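You operate a simulated robot arm through the tools that you are given. There is no shell and no other tool.

You are at the controls of a simulated robot arm. One attempt, no reset.

## Task
Unclamp the purple and orange housings and shut them in the blue box.

The check looks at the end state, three seconds after you hand in, the way a careful person would. Anything else that was tipped, shoved, dropped, spilled or broken makes it a failure.

## Robot
A 7-joint arm with a two-finger gripper, fixed in place. Base frame: the origin is at the foot of the arm, x ahead of it, y to its left, z up; the work surface is at about z = 0.004. Readings come in m, rad, newtons and seconds.
With the tool pointing down near the work surface it reaches from about 0.22 to 0.56 m from the base axis. Its first joint turns from -2.897 to 2.897 rad. Payload 1.2 kg.
Tool frame: the origin (TCP) lies between the finger pads and is the grasp point; the fingertips stand 0.022 m ahead of it; z points along the fingers, y is the line along which they close. Largest opening 0.092 m; the body of the gripper starts 0.065 m behind the TCP.
Orientation is that of the tool frame in the base frame, as a unit quaternion [x, y, z, w]. With the fingers straight down and closing along the base's y, the tool's x points along the base's -x, its y along +y and its z along -z.

## Interface
- The arm moves only by the tool send_rows. Its argument "motion" is a list of rows, each a list of 3 entries, a list of its own where there are three numbers: the shift along the tool's x, y, z in mm, then the turn, a rotation vector about the tool's x, y, z in rad, then the gripper command, from -1 (shut) to 1 (fully open), values between in proportion. In form: [[[dx, dy, dz], [ax, ay, az], jaw], ...]. A call has 1 to 20 rows; each row is the pose to reach, as a shift and turn from the pose commanded when the call began, along the tool's axes at that moment. A row lasts 0.2 s, in which the tool goes at most 0.05 m and 0.15 rad; a call with a longer step from one row to the next is refused whole, and so is a gripper value outside its range. Where a pose cannot be reached the arm comes as near as it can. A force on the tool above 40 N (or 10 N above the force at the start of the call, whichever is more), or a blocked arm, ends the call early, and 0.2 s more pass. Each finger halts on what it meets, pressing with about 24 N; the grip force reading is that of the motor and also rises with nothing between the fingers. The clock runs only during rows and for 0.2 s after the last one: add rows that repeat a pose to give the fingers time. It gives the time, the measured TCP pose, the force on the tool (base axes), the opening and the grip force at its end, in the units of the frame above (readings bear some noise), with the torque about the TCP (base axes, N m) and any sound that the robot's microphone picked up, and new pictures: "pictures" is both (left out), scene, wrist or none.
- Cameras (640 x 400 px; columns grow to the right, rows downward): "scene" is fixed at [0.2205, 0.649, 0.7445]; the picture's right is [-0.96, -0.26, 0.00], its down [-0.17, 0.63, -0.76] and it looks along [0.20, -0.73, -0.65] (base axes); focal length 309 px, centre (320, 200). "wrist" rides on the gripper at [0.071, 0.019, -0.102] in the tool frame; the picture's right is [-0.26, 0.97, 0.00], its down [-0.75, -0.20, -0.62] and it looks along [-0.60, -0.16, 0.78] (tool axes); focal length 280 px, centre (320, 200). There is no depth. A picture from a camera that has moved, and an enlarged one, comes with that camera's place and axes in the base frame and with its lens.
- close_up(camera, box): a new picture of the part [left, top, right, bottom] of that camera's present view, enlarged. No time passes.
- sign_off(): hands the job in; it is judged then, once.

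Places have to be worked out from the pictures, the camera data and where the tool is seen. Open the gripper and draw the arm clear of the work before you hand the job in, unless the task says otherwise.

The tools are called after "Call:" as name(argument=value, ...) on one line, values as JSON. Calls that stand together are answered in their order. send_rows: Moves the arm, as the interface text tells. Its arguments: {"type":"object","properties":{"motion":{"type":"array","items":{"type":"array"}},"pictures":{"type":"string","enum":["both","scene","wrist","none"]}},"required":["motion"]} The other tools are called the same way: close_up (camera, box) takes an enlarged picture of a part of a camera's view; sign_off () hands the job in.

At the start:

```text
t: 0.0
position: [0.3895, 0.0595, 0.3583]
tool_rot: [0.0, 1.0, 0.0, 0.0]
wrist_force: [0.6, -0.5, -0.1]
wrist_torque: [0.02, -0.04, 0.02]
finger_gap: 0.0921
finger_force: 0.0
```

scene: 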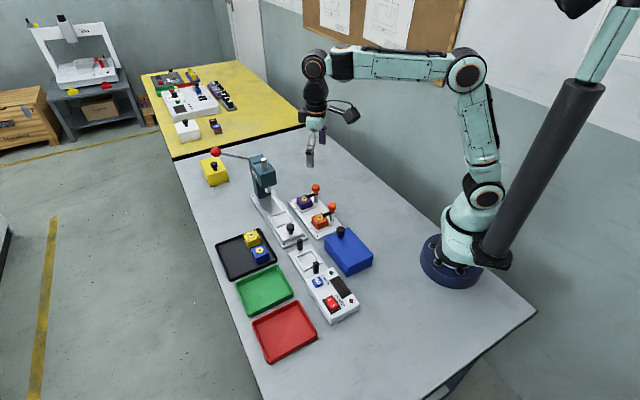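
wrist: 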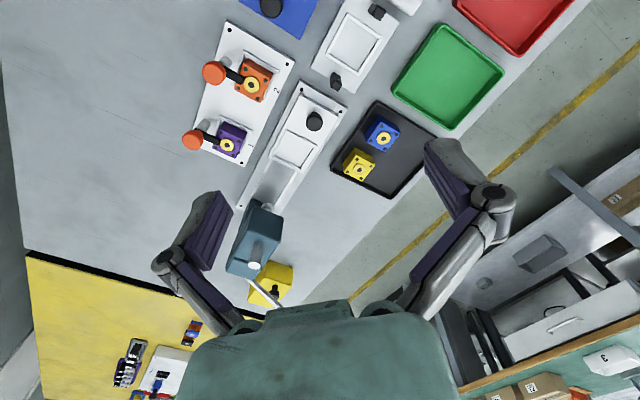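

I start by looking closely at the clamps and the blue box before moving anything.

Call:
close_up(camera="scene", box=[270, 170, 390, 245])

Call:
close_up(camera="scene", box=[200, 140, 400, 265])

Call:
close_up(camera="wrist", box=[160, 0, 360, 125])

Call:
close_up(camera="scene", box=[300, 210, 400, 280])

```text
5.33 times, centred on (330, 208) of scene
camera zoom: at [0.2205, 0.649, 0.7445], right [-0.96, -0.26, 0.0], down [-0.17, 0.63, -0.76], along [0.2, -0.73, -0.65], focal length 1647 px, centre (267, 160)
```

zoom: 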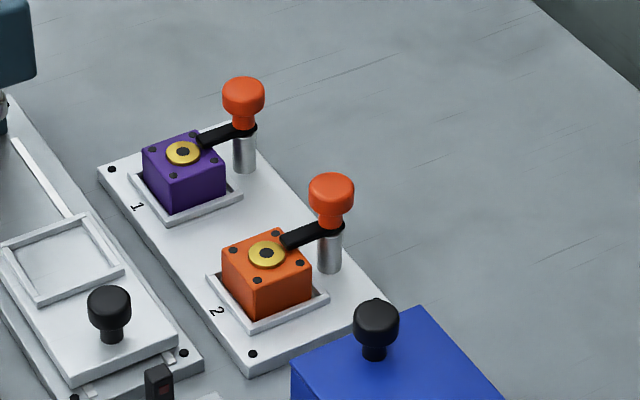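

```text
3.20 times, centred on (300, 202) of scene
camera zoom: at [0.2205, 0.649, 0.7445], right [-0.96, -0.26, 0.0], down [-0.17, 0.63, -0.76], along [0.2, -0.73, -0.65], focal length 988 px, centre (384, 192)
```

zoom: 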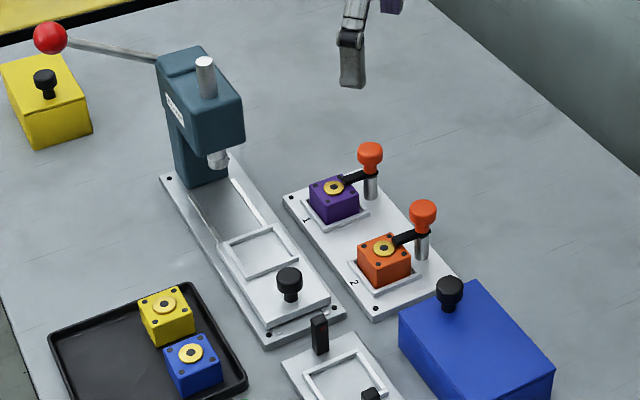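

```text
3.20 times, centred on (260, 62) of wrist
camera zoom: at [0.3184, 0.0783, 0.4597], right [0.26, 0.97, 0.0], down [0.75, -0.2, 0.62], along [0.6, -0.16, -0.78], focal length 897 px, centre (512, 640)
```

zoom: 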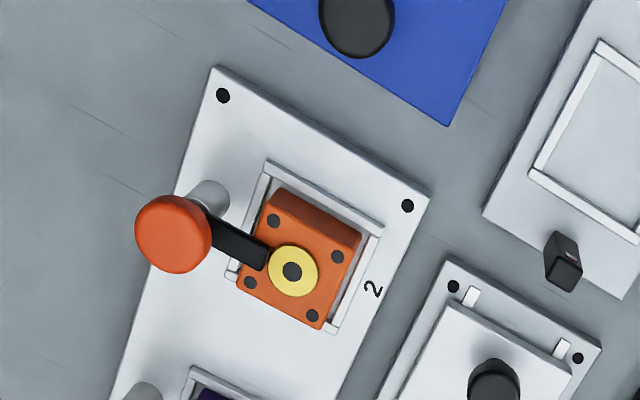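

```text
5.71 times, centred on (350, 245) of scene
camera zoom: at [0.2205, 0.649, 0.7445], right [-0.96, -0.26, 0.0], down [-0.17, 0.63, -0.76], along [0.2, -0.73, -0.65], focal length 1765 px, centre (149, -57)
```

zoom: 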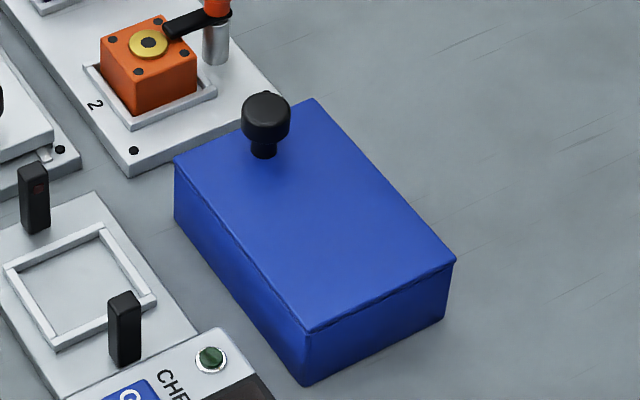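

The purple housing seems to be near (0.487, -0.123) and the orange near (0.409, -0.045), both with tops at about z 0.048. Their clamp posts and knobs are near (0.453, -0.151) and (0.376, -0.076). The blue box is centred near (0.296, 0.049) with its knob near (0.33, 0.012). I move above the clamps and turn 45° for a closer view.

Call:
send_rows(motion=[[[-4, -30, 30], [0, 0, -0.14], 1], [[-8, -60, 60], [0, 0, -0.28], 1], [[-10, -90, 90], [0, 0, -0.42], 1], [[-12, -115, 120], [0, 0, -0.56], 1], [[-14, -130, 140], [0, 0, -0.7], 1], [[-14, -135, 145], [0, 0, -0.785], 1], [[-14, -135, 145], [0, 0, -0.785], 1]])

```text
t: 1.6
position: [0.4028, -0.0761, 0.2133]
tool_rot: [-0.384, 0.923, 0.0, 0.0]
wrist_force: [-0.5, 0.7, -0.4]
wrist_torque: [0.0, 0.01, 0.0]
finger_gap: 0.0921
finger_force: 0.1
camera wrist: at [0.339, -0.1123, 0.3149], right [-0.5, 0.87, 0.0], down [0.68, 0.39, 0.63], along [0.54, 0.31, -0.78], focal length 280 px, centre (320, 200)
```

scene: 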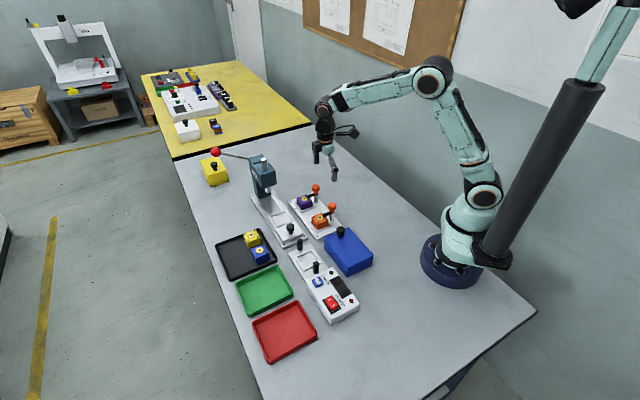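
wrist: 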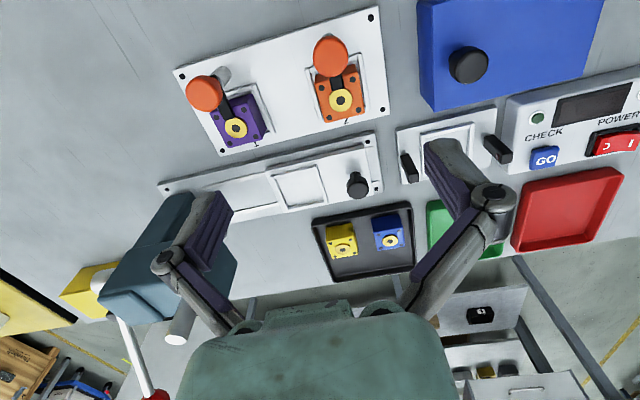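

The wrist camera now looks from behind the clamps. I enlarge the clamps and the box lid to understand their mechanism.

Call:
close_up(camera="wrist", box=[160, 0, 400, 150])

Call:
close_up(camera="wrist", box=[400, 0, 640, 150])

Call:
close_up(camera="scene", box=[285, 175, 349, 215])

Call:
close_up(camera="scene", box=[318, 220, 382, 284])

```text
2.67 times, centred on (280, 75) of wrist
camera zoom: at [0.339, -0.1123, 0.3149], right [-0.5, 0.87, 0.0], down [0.68, 0.39, 0.63], along [0.54, 0.31, -0.78], focal length 748 px, centre (427, 533)
```

zoom: 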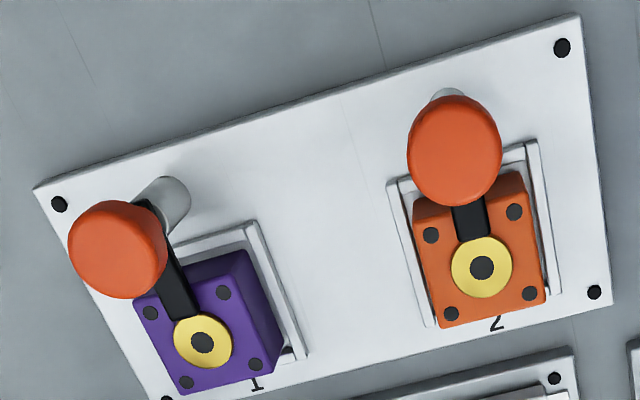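

```text
2.67 times, centred on (520, 75) of wrist
camera zoom: at [0.339, -0.1123, 0.3149], right [-0.5, 0.87, 0.0], down [0.68, 0.39, 0.63], along [0.54, 0.31, -0.78], focal length 748 px, centre (-213, 533)
```

zoom: 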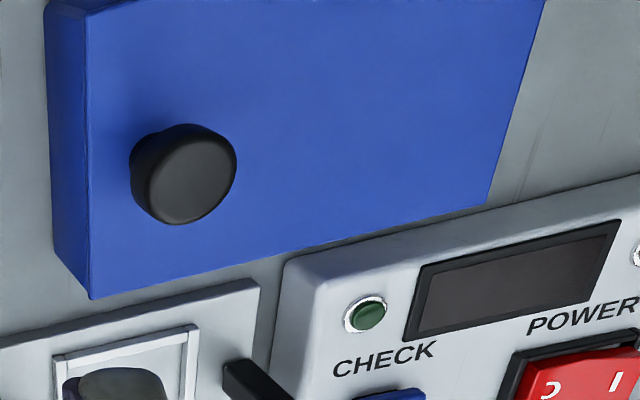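

```text
10.00 times, centred on (317, 195) of scene
camera zoom: at [0.2205, 0.649, 0.7445], right [-0.96, -0.26, 0.0], down [-0.17, 0.63, -0.76], along [0.2, -0.73, -0.65], focal length 3089 px, centre (350, 250)
```

zoom: 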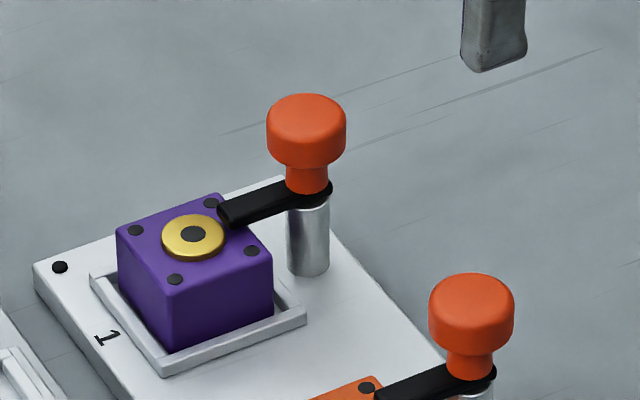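

```text
6.25 times, centred on (350, 252) of scene
camera zoom: at [0.2205, 0.649, 0.7445], right [-0.96, -0.26, 0.0], down [-0.17, 0.63, -0.76], along [0.2, -0.73, -0.65], focal length 1930 px, centre (132, -125)
```

zoom: 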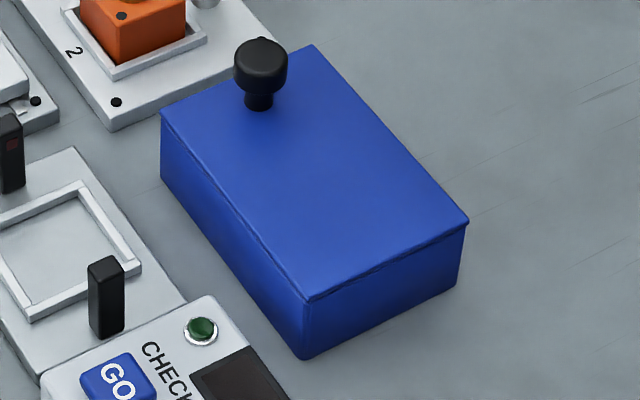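

The clamps look like swing arms on vertical posts, each with a coaxial knob, and the box lid has its knob at one end, so it is probably hinged at the other. I go to just above the orange clamp's knob to check its position.

Call:
send_rows(motion=[[[8, 6, 25], [0, 0, 0], 1], [[16, 12, 50], [0, 0, 0], 1], [[22.6, 16.3, 68], [0, 0, 0], 1], [[22.6, 16.3, 73], [0, 0, 0], 1], [[22.6, 16.3, 73], [0, 0, 0], 1]])

```text
t: 2.8
position: [0.3756, -0.0815, 0.1408]
tool_rot: [-0.383, 0.924, 0.001, 0.0]
wrist_force: [0.4, 0.3, -0.6]
wrist_torque: [0.0, -0.04, 0.0]
finger_gap: 0.0921
finger_force: 0.0
camera wrist: at [0.3117, -0.1171, 0.2415], right [-0.5, 0.87, 0.0], down [0.68, 0.39, 0.62], along [0.54, 0.31, -0.78], focal length 280 px, centre (320, 200)
```

scene: 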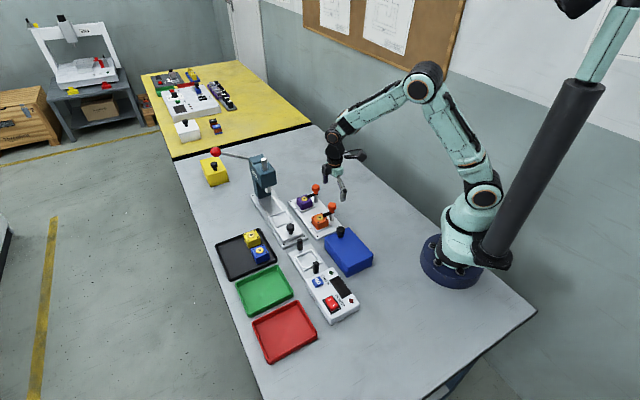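
wrist: 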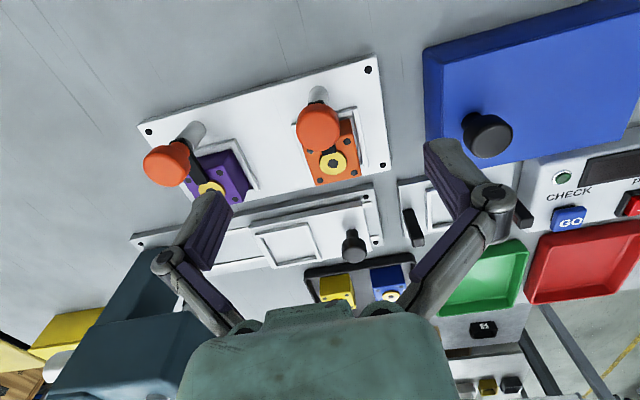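

The knob appears centred at about (0.375, -0.081, 0.080), directly beneath the gripper. I lower to z = 0.083 and close on it.

Call:
send_rows(motion=[[[0, 0, 20], [0, 0, 0], 1], [[0, 0, 40], [0, 0, 0], 1], [[0, 0, 52], [0, 0, 0], 1], [[0, 0, 57], [0, 0, 0], 1], [[0, 0, 57], [0, 0, 0], 0.4], [[0, 0, 57], [0, 0, 0], -0.2], [[0, 0, 57], [0, 0, 0], -1], [[0, 0, 57], [0, 0, 0], -1], [[0, 0, 57], [0, 0, 0], -1]])

```text
t: 4.8
position: [0.3769, -0.0824, 0.0846]
tool_rot: [-0.383, 0.924, -0.003, 0.003]
wrist_force: [19.7, -14.5, -0.9]
wrist_torque: [-0.23, -0.49, -0.02]
finger_gap: 0.0271
finger_force: 28.2
camera wrist: at [0.313, -0.1171, 0.1856], right [-0.5, 0.87, -0.01], down [0.67, 0.39, 0.63], along [0.55, 0.31, -0.78], focal length 280 px, centre (320, 200)
```

scene: 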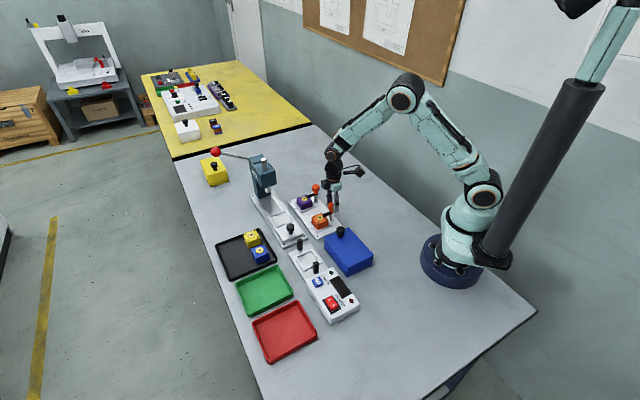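
wrist: 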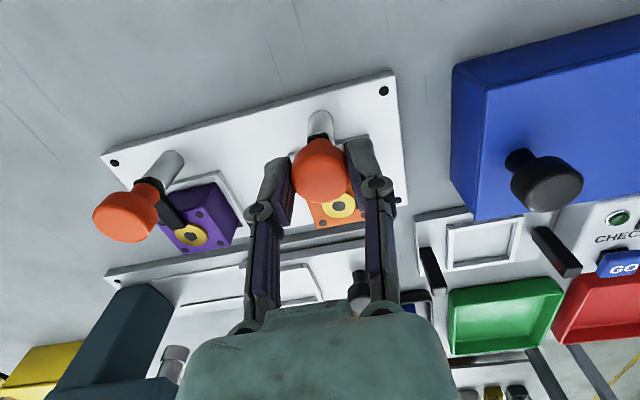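

The fingers hold the knob (gap 0.027), but there is a side force of about 24 N along -y of the tool, so the knob is 2–3 mm off to that side. I shift the commanded pose to relieve it.

Call:
send_rows(motion=[[[0, -1.2, 0], [0, 0, 0], -1], [[0, -2.4, 0], [0, 0, 0], -1], [[0, -2.4, 0], [0, 0, 0], -1]], pictures="none")

```text
t: 5.6
position: [0.3766, -0.0815, 0.0847]
tool_rot: [-0.384, 0.923, 0.0, 0.0]
wrist_force: [7.8, -7.7, 24.4]
wrist_torque: [-0.21, -0.16, -0.01]
finger_gap: 0.0272
finger_force: 28.2
```

The side force halved, but there is now 24 N upward on the tool, so I ease the pose up a little and slightly further in -y.

Call:
send_rows(motion=[[[0, -0.6, -0.7], [0, 0, 0], -1], [[0, -1.1, -1.4], [0, 0, 0], -1], [[0, -1.1, -1.4], [0, 0, 0], -1]], pictures="wrist")

```text
t: 6.4
position: [0.3782, -0.0827, 0.0838]
tool_rot: [-0.385, 0.923, 0.002, -0.001]
wrist_force: [-4.3, 5.7, 12.4]
wrist_torque: [0.32, -0.12, -0.05]
finger_gap: 0.027
finger_force: 28.1
camera wrist: at [0.3145, -0.1183, 0.1854], right [-0.5, 0.87, 0.01], down [0.68, 0.39, 0.62], along [0.54, 0.32, -0.78], focal length 280 px, centre (320, 200)
```

wrist: 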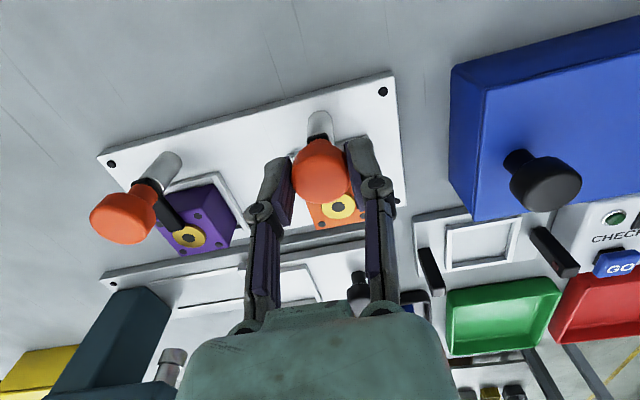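

Forces are now small. I try a first twist of the knob, 0.3 rad clockwise from above, and check whether the swing arm follows.

Call:
send_rows(motion=[[[0, 0.4, -1], [0, 0, 0], -1], [[0, 0.4, -1], [0, 0, 0.1], -1], [[0, 0.4, -1], [0, 0, 0.2], -1], [[0, 0.4, -1], [0, 0, 0.3], -1], [[0, 0.4, -1], [0, 0, 0.3], -1]])

```text
t: 7.5
position: [0.377, -0.0816, 0.0838]
tool_rot: [-0.242, 0.97, 0.003, -0.002]
wrist_force: [2.1, -0.9, -3.2]
wrist_torque: [-0.14, 0.12, -0.01]
finger_gap: 0.0268
finger_force: 28.2
stopped in row 5: the force on the tool passed its limit at 42 N (the readings are from after the stop); the commanded pose is now the measured one
camera wrist: at [0.3062, -0.0976, 0.1855], right [-0.22, 0.98, 0.0], down [0.76, 0.17, 0.62], along [0.61, 0.14, -0.78], focal length 280 px, centre (320, 200)
```

scene: 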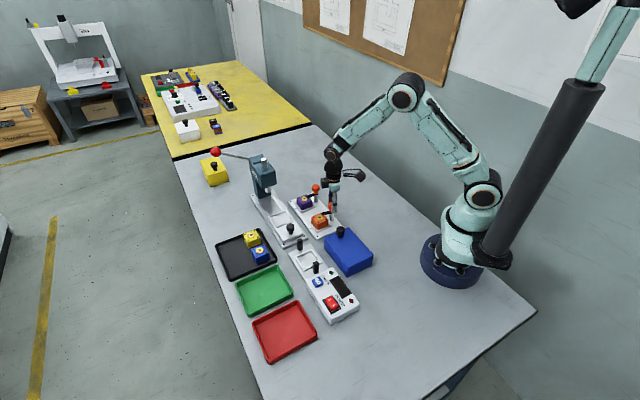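
wrist: 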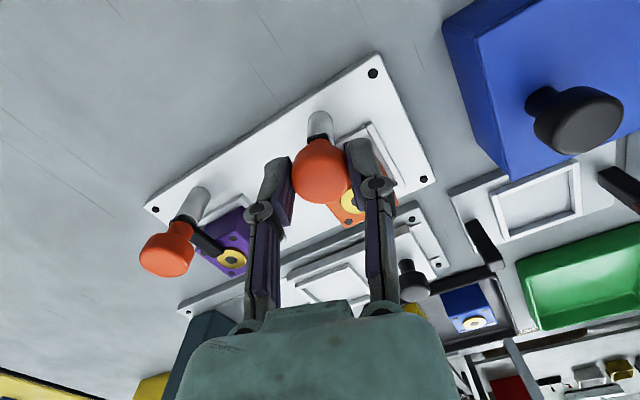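

The stop came at 42 N at the end of the 0.3 rad turn. I enlarge both views to see whether the arm bar turned with the knob.

Call:
close_up(camera="wrist", box=[240, 90, 440, 240])

Call:
close_up(camera="scene", box=[295, 180, 359, 240])

```text
2.67 times, centred on (340, 165) of wrist
camera zoom: at [0.3062, -0.0976, 0.1855], right [-0.22, 0.98, 0.0], down [0.76, 0.17, 0.62], along [0.61, 0.14, -0.78], focal length 748 px, centre (267, 293)
```

zoom: 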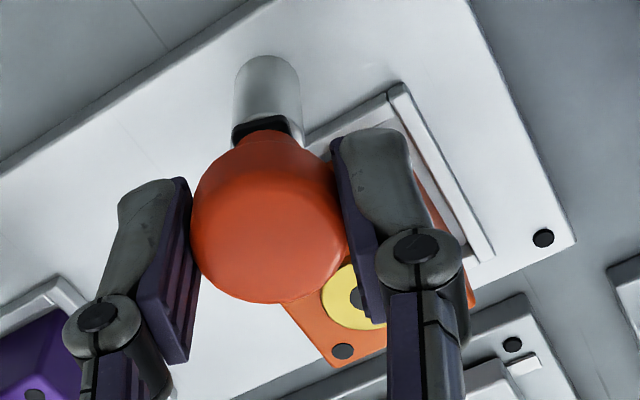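

```text
6.67 times, centred on (327, 210) of scene
camera zoom: at [0.2205, 0.649, 0.7445], right [-0.96, -0.26, 0.0], down [-0.17, 0.63, -0.76], along [0.2, -0.73, -0.65], focal length 2059 px, centre (273, 133)
```

zoom: 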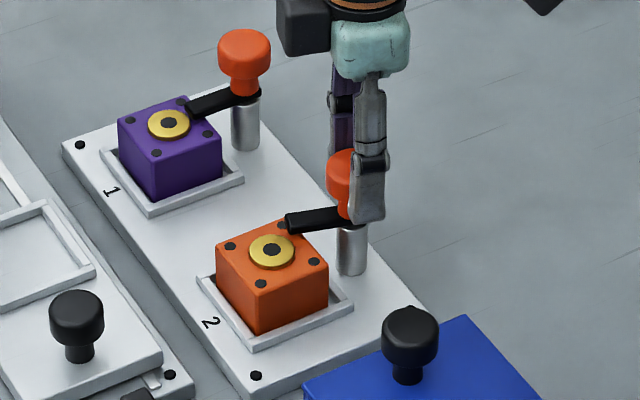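

The arm bar did swing with the knob, so twisting works. I keep turning in the same direction in small steps.

Call:
send_rows(motion=[[[0, 0, 0], [0, 0, 0.1], -1], [[0, 0, 0], [0, 0, 0.2], -1], [[0, 0, 0], [0, 0, 0.3], -1]], pictures="none")

```text
t: 8.3
position: [0.3774, -0.0824, 0.084]
tool_rot: [-0.095, 0.996, 0.002, -0.002]
wrist_force: [3.7, 2.5, -10.1]
wrist_torque: [0.06, -0.54, 0.01]
finger_gap: 0.027
finger_force: 28.0
```

The turn went smoothly with low forces (now about 11° from neutral). I continue.

Call:
send_rows(motion=[[[0, 0, 0], [0, 0, 0.1], -1], [[0, 0, 0], [0, 0, 0.2], -1], [[0, 0, 0], [0, 0, 0.3], -1], [[0, 0, 0], [0, 0, 0.4], -1]], pictures="none")

```text
t: 9.3
position: [0.3772, -0.0805, 0.0847]
tool_rot: [0.105, 0.995, 0.002, -0.003]
wrist_force: [-4.0, 9.8, -0.5]
wrist_torque: [0.25, 0.61, 0.01]
finger_gap: 0.027
finger_force: 28.0
```

Call:
send_rows(motion=[[[0, 0, 0], [0, 0, 0.1], -1], [[0, 0, 0], [0, 0, 0.2], -1], [[0, 0, 0], [0, 0, 0.3], -1], [[0, 0, 0], [0, 0, 0.4], -1], [[0, 0, 0], [0, 0, 0.5], -1], [[0, 0, 0], [0, 0, 0.57], -1]])

```text
t: 10.7
position: [0.3787, -0.0806, 0.0833]
tool_rot: [0.38, 0.925, 0.002, -0.003]
wrist_force: [-8.8, 23.3, 8.7]
wrist_torque: [0.33, 0.1, 0.02]
finger_gap: 0.027
finger_force: 28.2
camera wrist: at [0.3411, -0.017, 0.1857], right [0.86, 0.5, 0.0], down [0.39, -0.68, 0.62], along [0.31, -0.54, -0.79], focal length 280 px, centre (320, 200)
```

scene: 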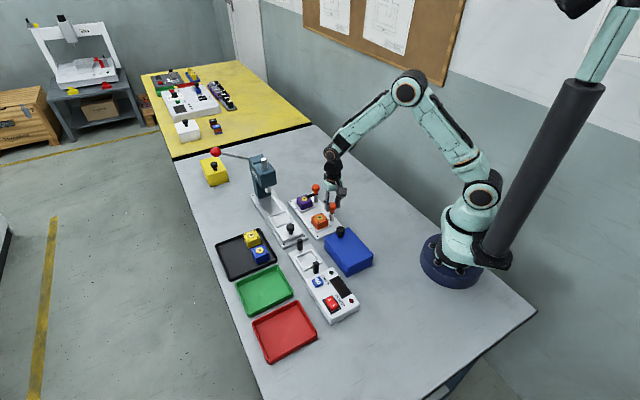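
wrist: 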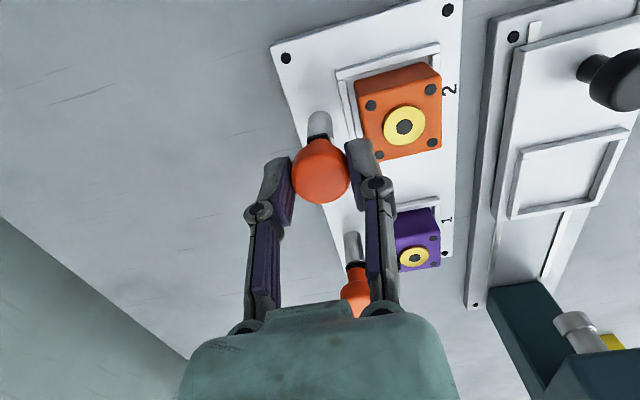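

The turn is about 90° in total; I check whether the arm bar is clear of the orange housing.

Call:
close_up(camera="scene", box=[295, 180, 359, 240])

Call:
close_up(camera="wrist", box=[240, 0, 500, 300])

```text
6.67 times, centred on (327, 210) of scene
camera zoom: at [0.2205, 0.649, 0.7445], right [-0.96, -0.26, 0.0], down [-0.17, 0.63, -0.76], along [0.2, -0.73, -0.65], focal length 2059 px, centre (273, 133)
```

zoom: 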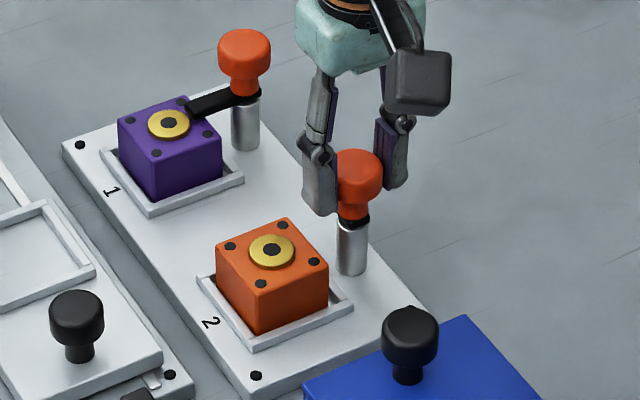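

```text
1.33 times, centred on (370, 150) of wrist
camera zoom: at [0.3411, -0.017, 0.1857], right [0.86, 0.5, 0.0], down [0.39, -0.68, 0.62], along [0.31, -0.54, -0.79], focal length 374 px, centre (253, 267)
```

zoom: 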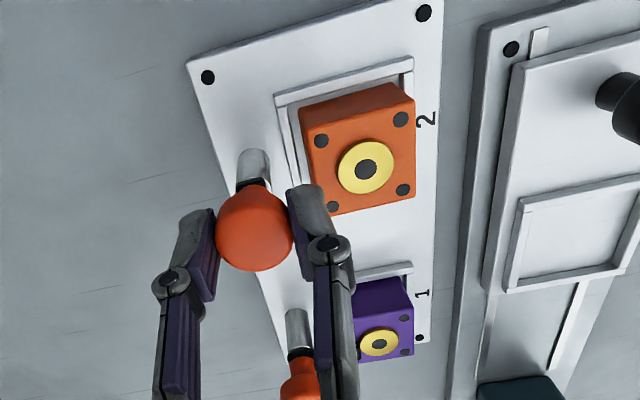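

The arm bar is swung clear of the orange housing. I release the knob, rise, and go above the purple clamp's knob near (0.455, -0.157), turning back to +45°.

Call:
send_rows(motion=[[[0, 0, 0], [0, 0, 0], 0.0], [[0, 0, 0], [0, 0, 0], 0.2], [[0, 0, 0], [0, 0, 0], 0.2], [[0, 0, -25], [0, 0, 0], 0.2], [[0, 0, -57], [0, 0, 0], 0.2], [[-10, 0, -57], [0, 0, -0.143], 0.5], [[-20, 0, -57], [0, 0, -0.286], 1], [[-30, 0, -57], [0, 0, -0.429], 1], [[-40, 0, -57], [0, 0, -0.571], 1], [[-50, 0, -57], [0, 0, -0.714], 1], [[-60, 0, -57], [0, 0, -0.857], 1], [[-70, 0, -57], [0, 0, -1.0], 1], [[-80, 0, -57], [0, 0, -1.143], 1], [[-90, 0, -57], [0, 0, -1.286], 1], [[-100, 1, -57], [0, 0, -1.429], 1], [[-108, 1, -57], [0, 0, -1.57], 1], [[-108, 1, -57], [0, 0, -1.57], 1]])

```text
t: 14.3
position: [0.4548, -0.159, 0.1416]
tool_rot: [-0.385, 0.923, 0.002, 0.0]
wrist_force: [0.4, -0.1, 0.5]
wrist_torque: [-0.01, 0.0, 0.01]
finger_gap: 0.0922
finger_force: 0.0
camera wrist: at [0.3919, -0.1948, 0.2426], right [-0.5, 0.87, 0.0], down [0.68, 0.39, 0.62], along [0.54, 0.32, -0.78], focal length 280 px, centre (320, 200)
```

scene: 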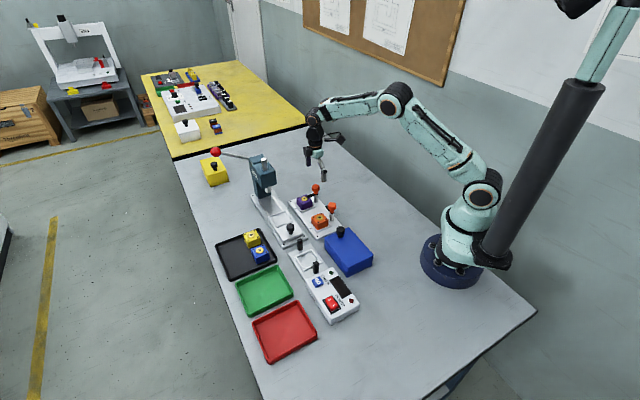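
wrist: 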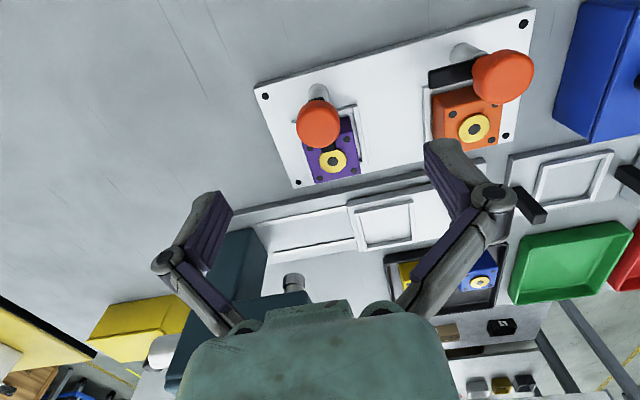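

The orange housing is free. I enlarge the purple knob to centre accurately over it.

Call:
close_up(camera="wrist", box=[260, 80, 380, 200])

Call:
close_up(camera="scene", box=[285, 175, 349, 235])

```text
3.33 times, centred on (320, 140) of wrist
camera zoom: at [0.3919, -0.1948, 0.2426], right [-0.5, 0.87, 0.0], down [0.68, 0.39, 0.62], along [0.54, 0.32, -0.78], focal length 935 px, centre (320, 400)
```

zoom: 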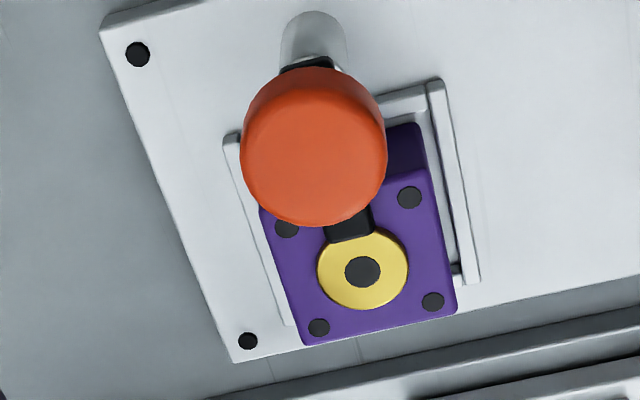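

```text
6.67 times, centred on (317, 205) of scene
camera zoom: at [0.2205, 0.649, 0.7445], right [-0.96, -0.26, 0.0], down [-0.17, 0.63, -0.76], along [0.2, -0.73, -0.65], focal length 2059 px, centre (340, 167)
```

zoom: 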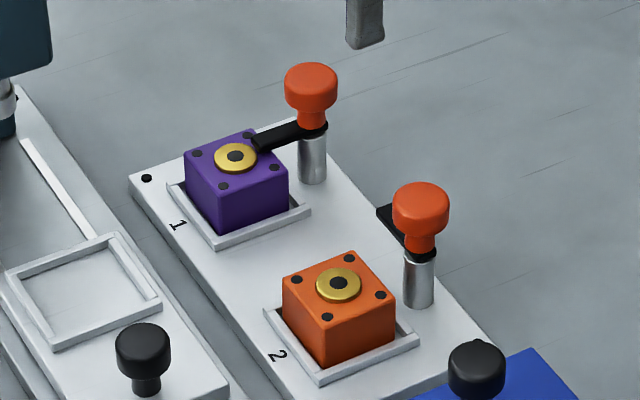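

The purple knob is about 3 mm off toward -y and 2.5 mm toward +x of the tool. I shift, lower to about z = 0.085, and close.

Call:
send_rows(motion=[[[2.5, -3, 10], [0, 0, 0], 1], [[2.5, -3, 30], [0, 0, 0], 1], [[2.5, -3, 48], [0, 0, 0], 1], [[2.5, -3, 55.5], [0, 0, 0], 1], [[2.5, -3, 55.5], [0, 0, 0], 0.4], [[2.5, -3, 55.5], [0, 0, 0], -0.2], [[2.5, -3, 55.5], [0, 0, 0], -1], [[2.5, -3, 55.5], [0, 0, 0], -1], [[2.5, -3, 55.5], [0, 0, 0], -1]], pictures="wrist")

```text
t: 16.3
position: [0.4546, -0.1606, 0.0853]
tool_rot: [-0.385, 0.923, 0.003, -0.001]
wrist_force: [-13.0, 8.6, 12.3]
wrist_torque: [0.18, 0.29, 0.0]
finger_gap: 0.0271
finger_force: 28.4
camera wrist: at [0.3919, -0.1967, 0.1876], right [-0.5, 0.87, 0.01], down [0.68, 0.39, 0.62], along [0.54, 0.32, -0.78], focal length 280 px, centre (320, 200)
```

wrist: 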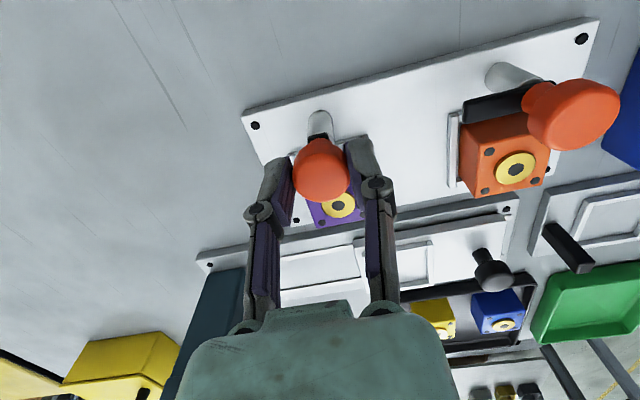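

Grip is good (gap 0.027); about 15 N of side force remains, so I correct 1.5 mm and 1 mm up, then start turning clockwise.

Call:
send_rows(motion=[[[0, 1, -0.5], [0, 0, 0], -1], [[0, 1.5, -1], [0, 0, 0], -1], [[0, 1.5, -1], [0, 0, 0.1], -1], [[0, 1.5, -1], [0, 0, 0.2], -1], [[0, 1.5, -1], [0, 0, 0.3], -1]], pictures="none")

```text
t: 17.5
position: [0.4555, -0.159, 0.0877]
tool_rot: [-0.241, 0.971, 0.002, -0.001]
wrist_force: [6.5, 2.6, -1.8]
wrist_torque: [0.02, -0.31, 0.01]
finger_gap: 0.0271
finger_force: 28.0
```

Forces stay low, so I continue the turn to roughly 90°.

Call:
send_rows(motion=[[[0, 0, 0], [0, 0, 0.1], -1], [[0, 0, 0], [0, 0, 0.2], -1], [[0, 0, 0], [0, 0, 0.3], -1], [[0, 0, 0], [0, 0, 0.4], -1], [[0, 0, 0], [0, 0, 0.5], -1], [[0, 0, 0], [0, 0, 0.6], -1]], pictures="none")

Call:
send_rows(motion=[[[0, 0, 0], [0, 0, 0.1], -1], [[0, 0, 0], [0, 0, 0.2], -1], [[0, 0, 0], [0, 0, 0.3], -1], [[0, 0, 0], [0, 0, 0.4], -1], [[0, 0, 0], [0, 0, 0.5], -1], [[0, 0, 0], [0, 0, 0.6], -1], [[0, 0, 0], [0, 0, 0.67], -1]])

```text
t: 18.9
position: [0.4544, -0.158, 0.0866]
tool_rot: [0.056, 0.998, 0.002, -0.003]
wrist_force: [2.2, 9.8, -0.4]
wrist_torque: [0.08, -0.29, 0.02]
finger_gap: 0.0271
finger_force: 28.1
```

```text
t: 20.5
position: [0.4558, -0.1571, 0.0861]
tool_rot: [0.38, 0.925, 0.003, -0.002]
wrist_force: [6.0, 24.3, 2.3]
wrist_torque: [-0.06, -0.55, 0.0]
finger_gap: 0.0271
finger_force: 27.7
camera wrist: at [0.4181, -0.0942, 0.1879], right [0.86, 0.5, 0.0], down [0.39, -0.68, 0.62], along [0.31, -0.53, -0.79], focal length 280 px, centre (320, 200)
```

scene: 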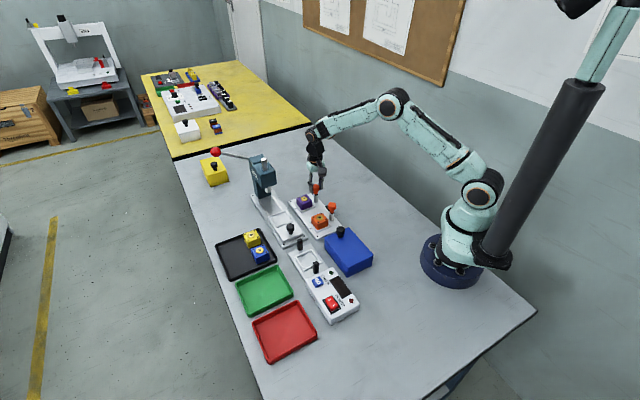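
wrist: 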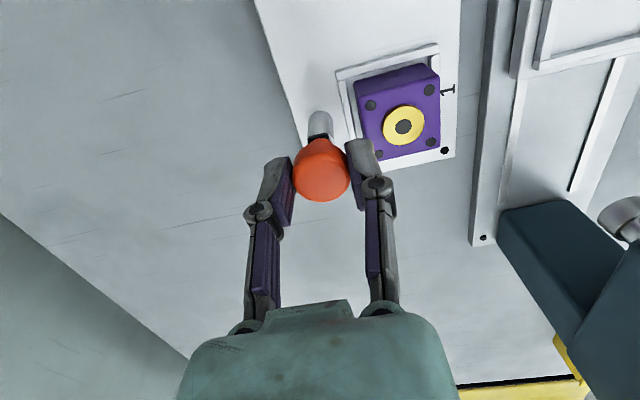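

Both clamp arms are now swung away. I release, rise, and travel to above the blue box's knob (about (0.329, 0.0145, 0.074)) with the fingers closing parallel to the presumed hinge edge.

Call:
send_rows(motion=[[[0, 0, 0], [0, 0, 0], 0.0], [[0, 0, 0], [0, 0, 0], 0.2], [[0, 0, 0], [0, 0, 0], 0.2], [[0, 0, -30], [0, 0, 0], 0.2], [[0, 0, -70], [0, 0, 0], 0.2], [[30, 5, -75], [0, 0, 0], 0.2], [[70, 11, -75], [0, 0, 0], 0.4], [[110, 18, -75], [0, 0, 0], 0.4], [[150, 24, -75], [0, 0, 0], 0.4], [[185, 30, -70], [0, 0, 0], 0.4], [[205, 33, -60], [0, 0, 0], 0.4], [[212, 34, -50], [0, 0, 0], 0.4], [[212, 34, -50], [0, 0, 0], 0.4]])

```text
t: 23.3
position: [0.3269, 0.013, 0.1368]
tool_rot: [0.381, 0.925, 0.002, -0.002]
wrist_force: [0.2, -0.2, -0.4]
wrist_torque: [0.01, 0.0, -0.03]
finger_gap: 0.0644
finger_force: 0.0
camera wrist: at [0.2906, 0.0767, 0.2382], right [0.87, 0.5, 0.0], down [0.39, -0.68, 0.62], along [0.31, -0.54, -0.78], focal length 280 px, centre (320, 200)
```

scene: 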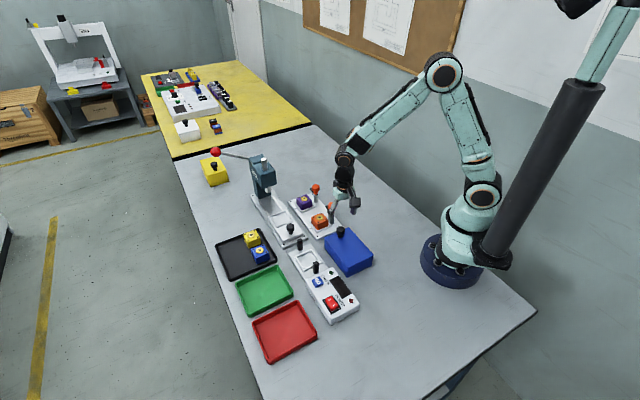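
wrist: 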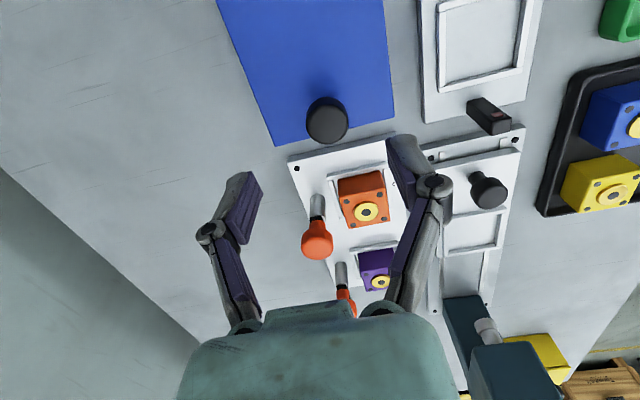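

The lid knob is almost below the gripper. I enlarge it to centre precisely and gauge its height.

Call:
close_up(camera="wrist", box=[220, 20, 420, 160])

Call:
close_up(camera="scene", box=[318, 180, 382, 284])

```text
2.86 times, centred on (320, 90) of wrist
camera zoom: at [0.2906, 0.0767, 0.2382], right [0.87, 0.5, 0.0], down [0.39, -0.68, 0.62], along [0.31, -0.54, -0.78], focal length 801 px, centre (320, 514)
```

zoom: 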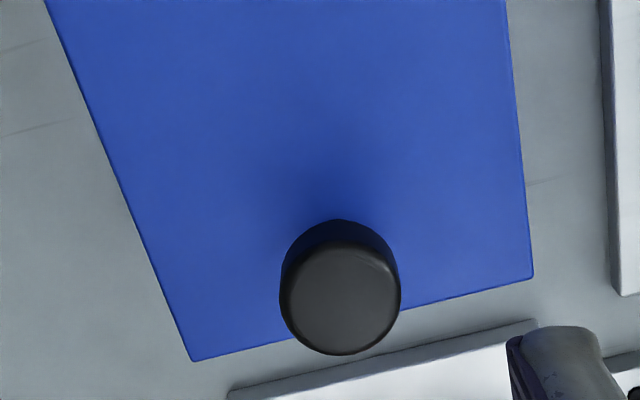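

```text
3.85 times, centred on (350, 232) of scene
camera zoom: at [0.2205, 0.649, 0.7445], right [-0.96, -0.26, 0.0], down [-0.17, 0.63, -0.76], along [0.2, -0.73, -0.65], focal length 1188 px, centre (205, 77)
```

zoom: 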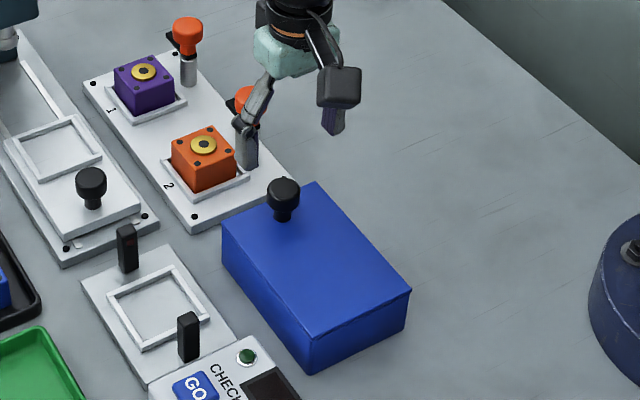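

The knob head is about 4 mm further in tool +x and 2.3 mm in +y, centred at about z = 0.071 with the lid top at 0.047. I descend to z ≈ 0.074 and grip it.

Call:
send_rows(motion=[[[4, 2.3, 15], [0, 0, 0], 0.4], [[4, 2.3, 40], [0, 0, 0], 0.4], [[4, 2.3, 57], [0, 0, 0], 0.4], [[4, 2.3, 62], [0, 0, 0], 0.4], [[4, 2.3, 62], [0, 0, 0], 0.0], [[4, 2.3, 62], [0, 0, 0], -1], [[4, 2.3, 62], [0, 0, 0], -1], [[4, 2.3, 62], [0, 0, 0], -1]])

```text
t: 25.1
position: [0.3284, 0.0183, 0.0763]
tool_rot: [0.38, 0.925, 0.004, -0.001]
wrist_force: [18.7, 19.0, 1.0]
wrist_torque: [-0.04, -0.24, 0.02]
finger_gap: 0.0241
finger_force: 27.8
camera wrist: at [0.2905, 0.0822, 0.1773], right [0.86, 0.5, 0.01], down [0.39, -0.68, 0.62], along [0.32, -0.53, -0.78], focal length 280 px, centre (320, 200)
```

scene: 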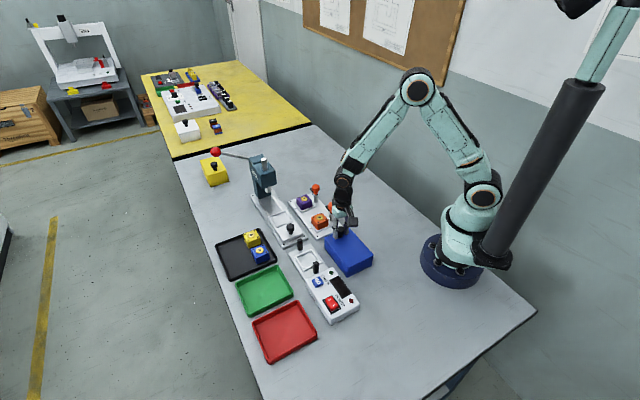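
wrist: 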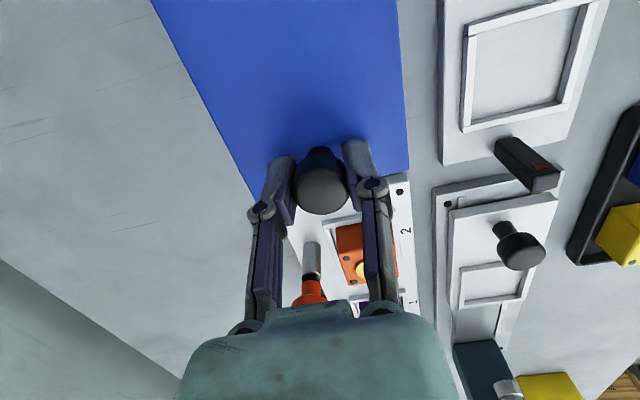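

Gripped (gap 0.024) with about 27 N side force toward +y of the tool, so I relieve it by shifting 2.5 mm in +y.

Call:
send_rows(motion=[[[0, 1.2, 0], [0, 0, 0], -1], [[0, 2.5, 0], [0, 0, 0], -1], [[0, 2.5, 0], [0, 0, 0], -1]], pictures="none")

```text
t: 25.9
position: [0.3272, 0.0193, 0.0746]
tool_rot: [0.381, 0.925, -0.001, -0.002]
wrist_force: [6.7, 6.2, 24.9]
wrist_torque: [0.0, -0.15, 0.0]
finger_gap: 0.024
finger_force: 28.1
```

Now centred on the knob. I lift along a hinge arc (radius ~0.109 m about the far end edge) by about 15° to see how the lid behaves.

Call:
send_rows(motion=[[[0.5, 0.5, -2], [0, 0, 0], -1], [[1.3, 0.5, -5], [0, 0, 0], -1], [[2.8, 0.5, -9.2], [0, 0, 0], -1], [[4.4, 0.5, -13.6], [0, 0, 0], -1], [[6.3, 0.5, -18], [0, 0, 0], -1], [[8.4, 0.5, -22.2], [0, 0, 0], -1], [[10.6, 0.5, -26.5], [0, 0, 0], -1], [[10.6, 0.5, -26.5], [0, 0, 0], -1]])

```text
t: 26.9
position: [0.3247, 0.0218, 0.0832]
tool_rot: [0.382, 0.924, 0.0, -0.005]
wrist_force: [0.3, 0.5, -4.6]
wrist_torque: [0.06, 0.07, 0.03]
finger_gap: 0.0243
finger_force: 28.2
stopped in row 4: the force on the tool passed its limit at 53 N (the readings are from after the stop); the commanded pose is now the measured one
camera wrist: at [0.2892, 0.086, 0.1855], right [0.87, 0.5, -0.01], down [0.4, -0.68, 0.62], along [0.3, -0.54, -0.79], focal length 280 px, centre (320, 200)
```

scene: 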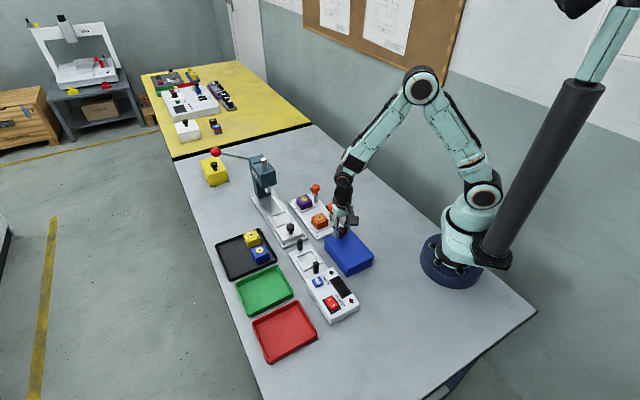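
wrist: 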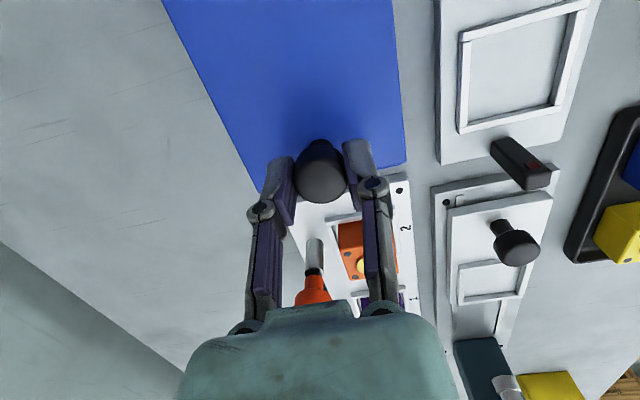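

The move stopped at 53 N after rising about 9 mm. I look closely to see whether the lid lifted or the fingers slid.

Call:
close_up(camera="scene", box=[310, 190, 390, 285])

Call:
close_up(camera="wrist", box=[220, 90, 440, 230])

```text
4.21 times, centred on (350, 238) of scene
camera zoom: at [0.2205, 0.649, 0.7445], right [-0.96, -0.26, 0.0], down [-0.17, 0.63, -0.76], along [0.2, -0.73, -0.65], focal length 1300 px, centre (194, 42)
```

zoom: 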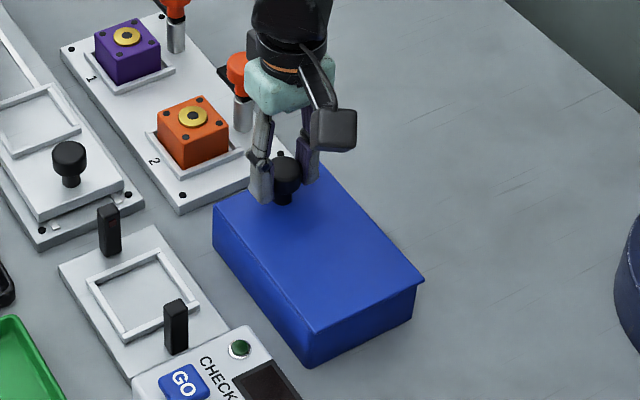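

```text
2.86 times, centred on (330, 160) of wrist
camera zoom: at [0.2892, 0.086, 0.1855], right [0.87, 0.5, -0.01], down [0.4, -0.68, 0.62], along [0.3, -0.54, -0.79], focal length 801 px, centre (291, 314)
```

zoom: 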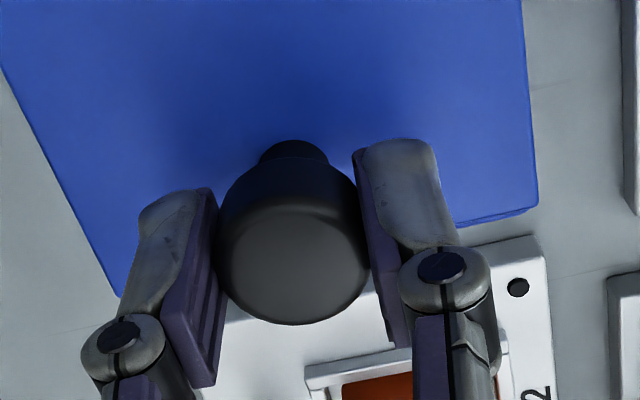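

I zoom further on the front lid edge to see whether there is a gap.

Call:
close_up(camera="wrist", box=[360, 140, 440, 190])

Call:
close_up(camera="scene", box=[320, 225, 380, 275])

Call:
close_up(camera="scene", box=[318, 222, 348, 252])

```text
8.00 times, centred on (400, 165) of wrist
camera zoom: at [0.2892, 0.086, 0.1855], right [0.87, 0.5, -0.01], down [0.4, -0.68, 0.62], along [0.3, -0.54, -0.79], focal length 2243 px, centre (-320, 480)
```

zoom: 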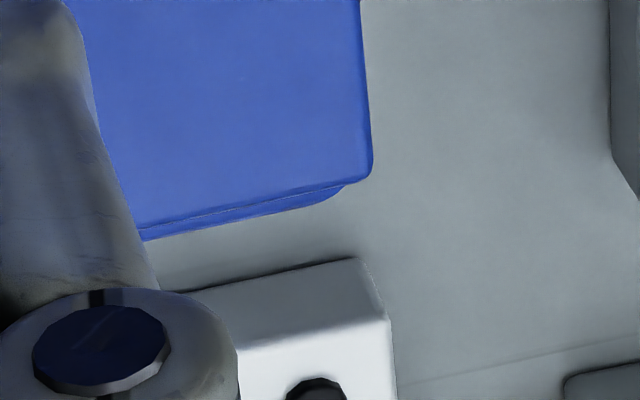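

```text
8.00 times, centred on (350, 250) of scene
camera zoom: at [0.2205, 0.649, 0.7445], right [-0.96, -0.26, 0.0], down [-0.17, 0.63, -0.76], along [0.2, -0.73, -0.65], focal length 2471 px, centre (80, -200)
```

zoom: 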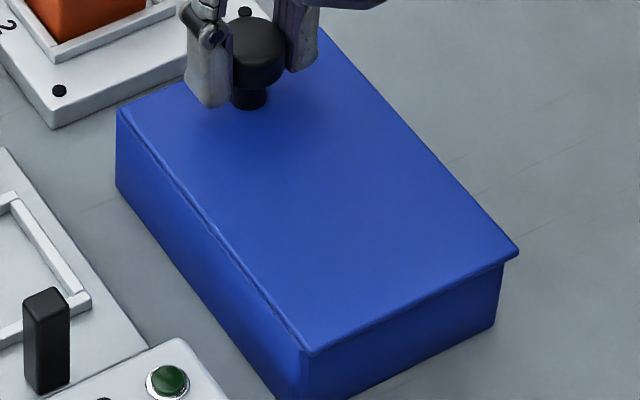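

```text
13.33 times, centred on (333, 237) of scene
camera zoom: at [0.2205, 0.649, 0.7445], right [-0.96, -0.26, 0.0], down [-0.17, 0.63, -0.76], along [0.2, -0.73, -0.65], focal length 4118 px, centre (147, -293)
```

zoom: 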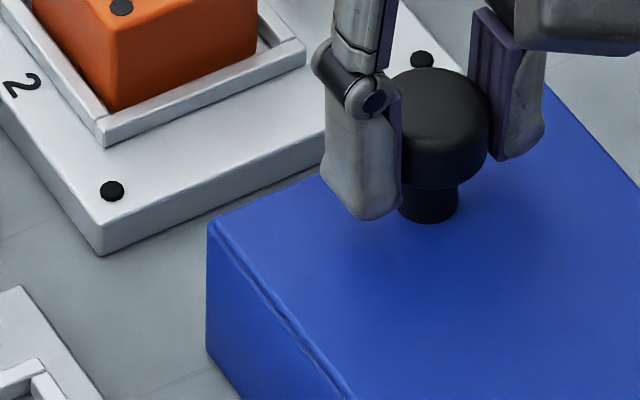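

The lid did not lift: its rear edge now overhangs a few mm further and the front edge shows the box rim, so it is a sliding lid that moves along tool +x (away from the clamps). I slide it along +x in small steps.

Call:
send_rows(motion=[[[0, 0, 3], [0, 0, 0], -1], [[5, 0, 5], [0, 0, 0], -1], [[12, 0, 5], [0, 0, 0], -1], [[20, 0, 5], [0, 0, 0], -1], [[28, 0, 5], [0, 0, 0], -1], [[36, 0, 5], [0, 0, 0], -1], [[36, 0, 5], [0, 0, 0], -1]])

```text
t: 28.4
position: [0.2987, 0.0473, 0.0781]
tool_rot: [0.382, 0.924, -0.001, -0.005]
wrist_force: [0.8, 0.1, 1.7]
wrist_torque: [-0.11, -0.3, -0.07]
finger_gap: 0.0242
finger_force: 27.6
camera wrist: at [0.2638, 0.1114, 0.1811], right [0.87, 0.5, -0.01], down [0.4, -0.68, 0.62], along [0.3, -0.54, -0.79], focal length 280 px, centre (320, 200)
```

scene: 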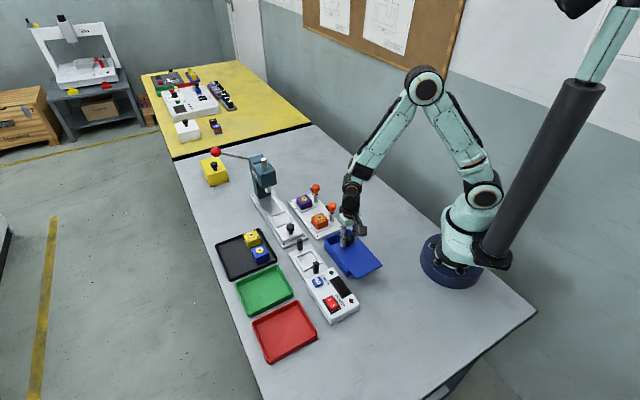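
wrist: 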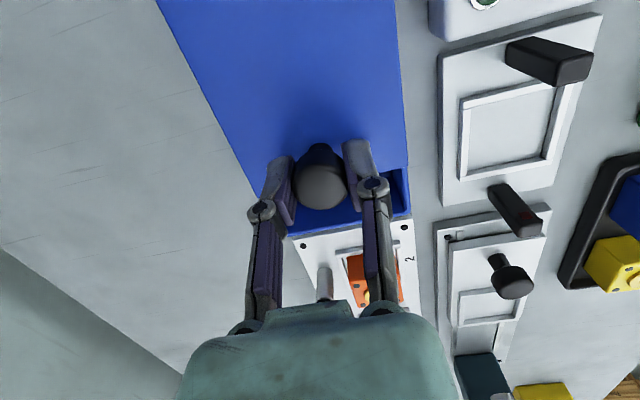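

The lid slides freely and the box interior is showing. I continue another 40 mm.

Call:
send_rows(motion=[[[8, 0, 0], [0, 0, 0], -1], [[16, 0, 0], [0, 0, 0], -1], [[24, 0, 0], [0, 0, 0], -1], [[32, 0, 0], [0, 0, 0], -1], [[38, 0, 0], [0, 0, 0], -1], [[38, 0, 0], [0, 0, 0], -1]])

```text
t: 29.9
position: [0.2721, 0.0754, 0.0796]
tool_rot: [0.382, 0.924, -0.001, -0.005]
wrist_force: [4.5, 4.3, -20.5]
wrist_torque: [0.25, 0.03, 0.04]
finger_gap: 0.0241
finger_force: 27.7
camera wrist: at [0.2367, 0.1384, 0.1812], right [0.87, 0.5, -0.01], down [0.4, -0.68, 0.62], along [0.3, -0.54, -0.79], focal length 280 px, centre (320, 200)
```

scene: 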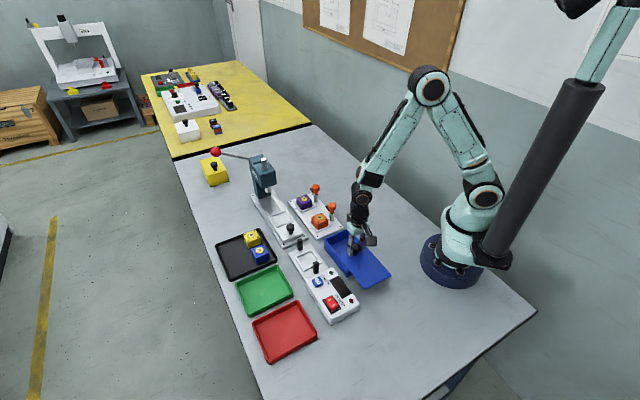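
wrist: 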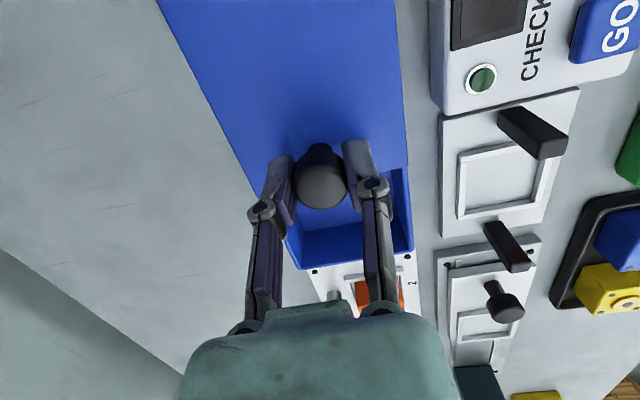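

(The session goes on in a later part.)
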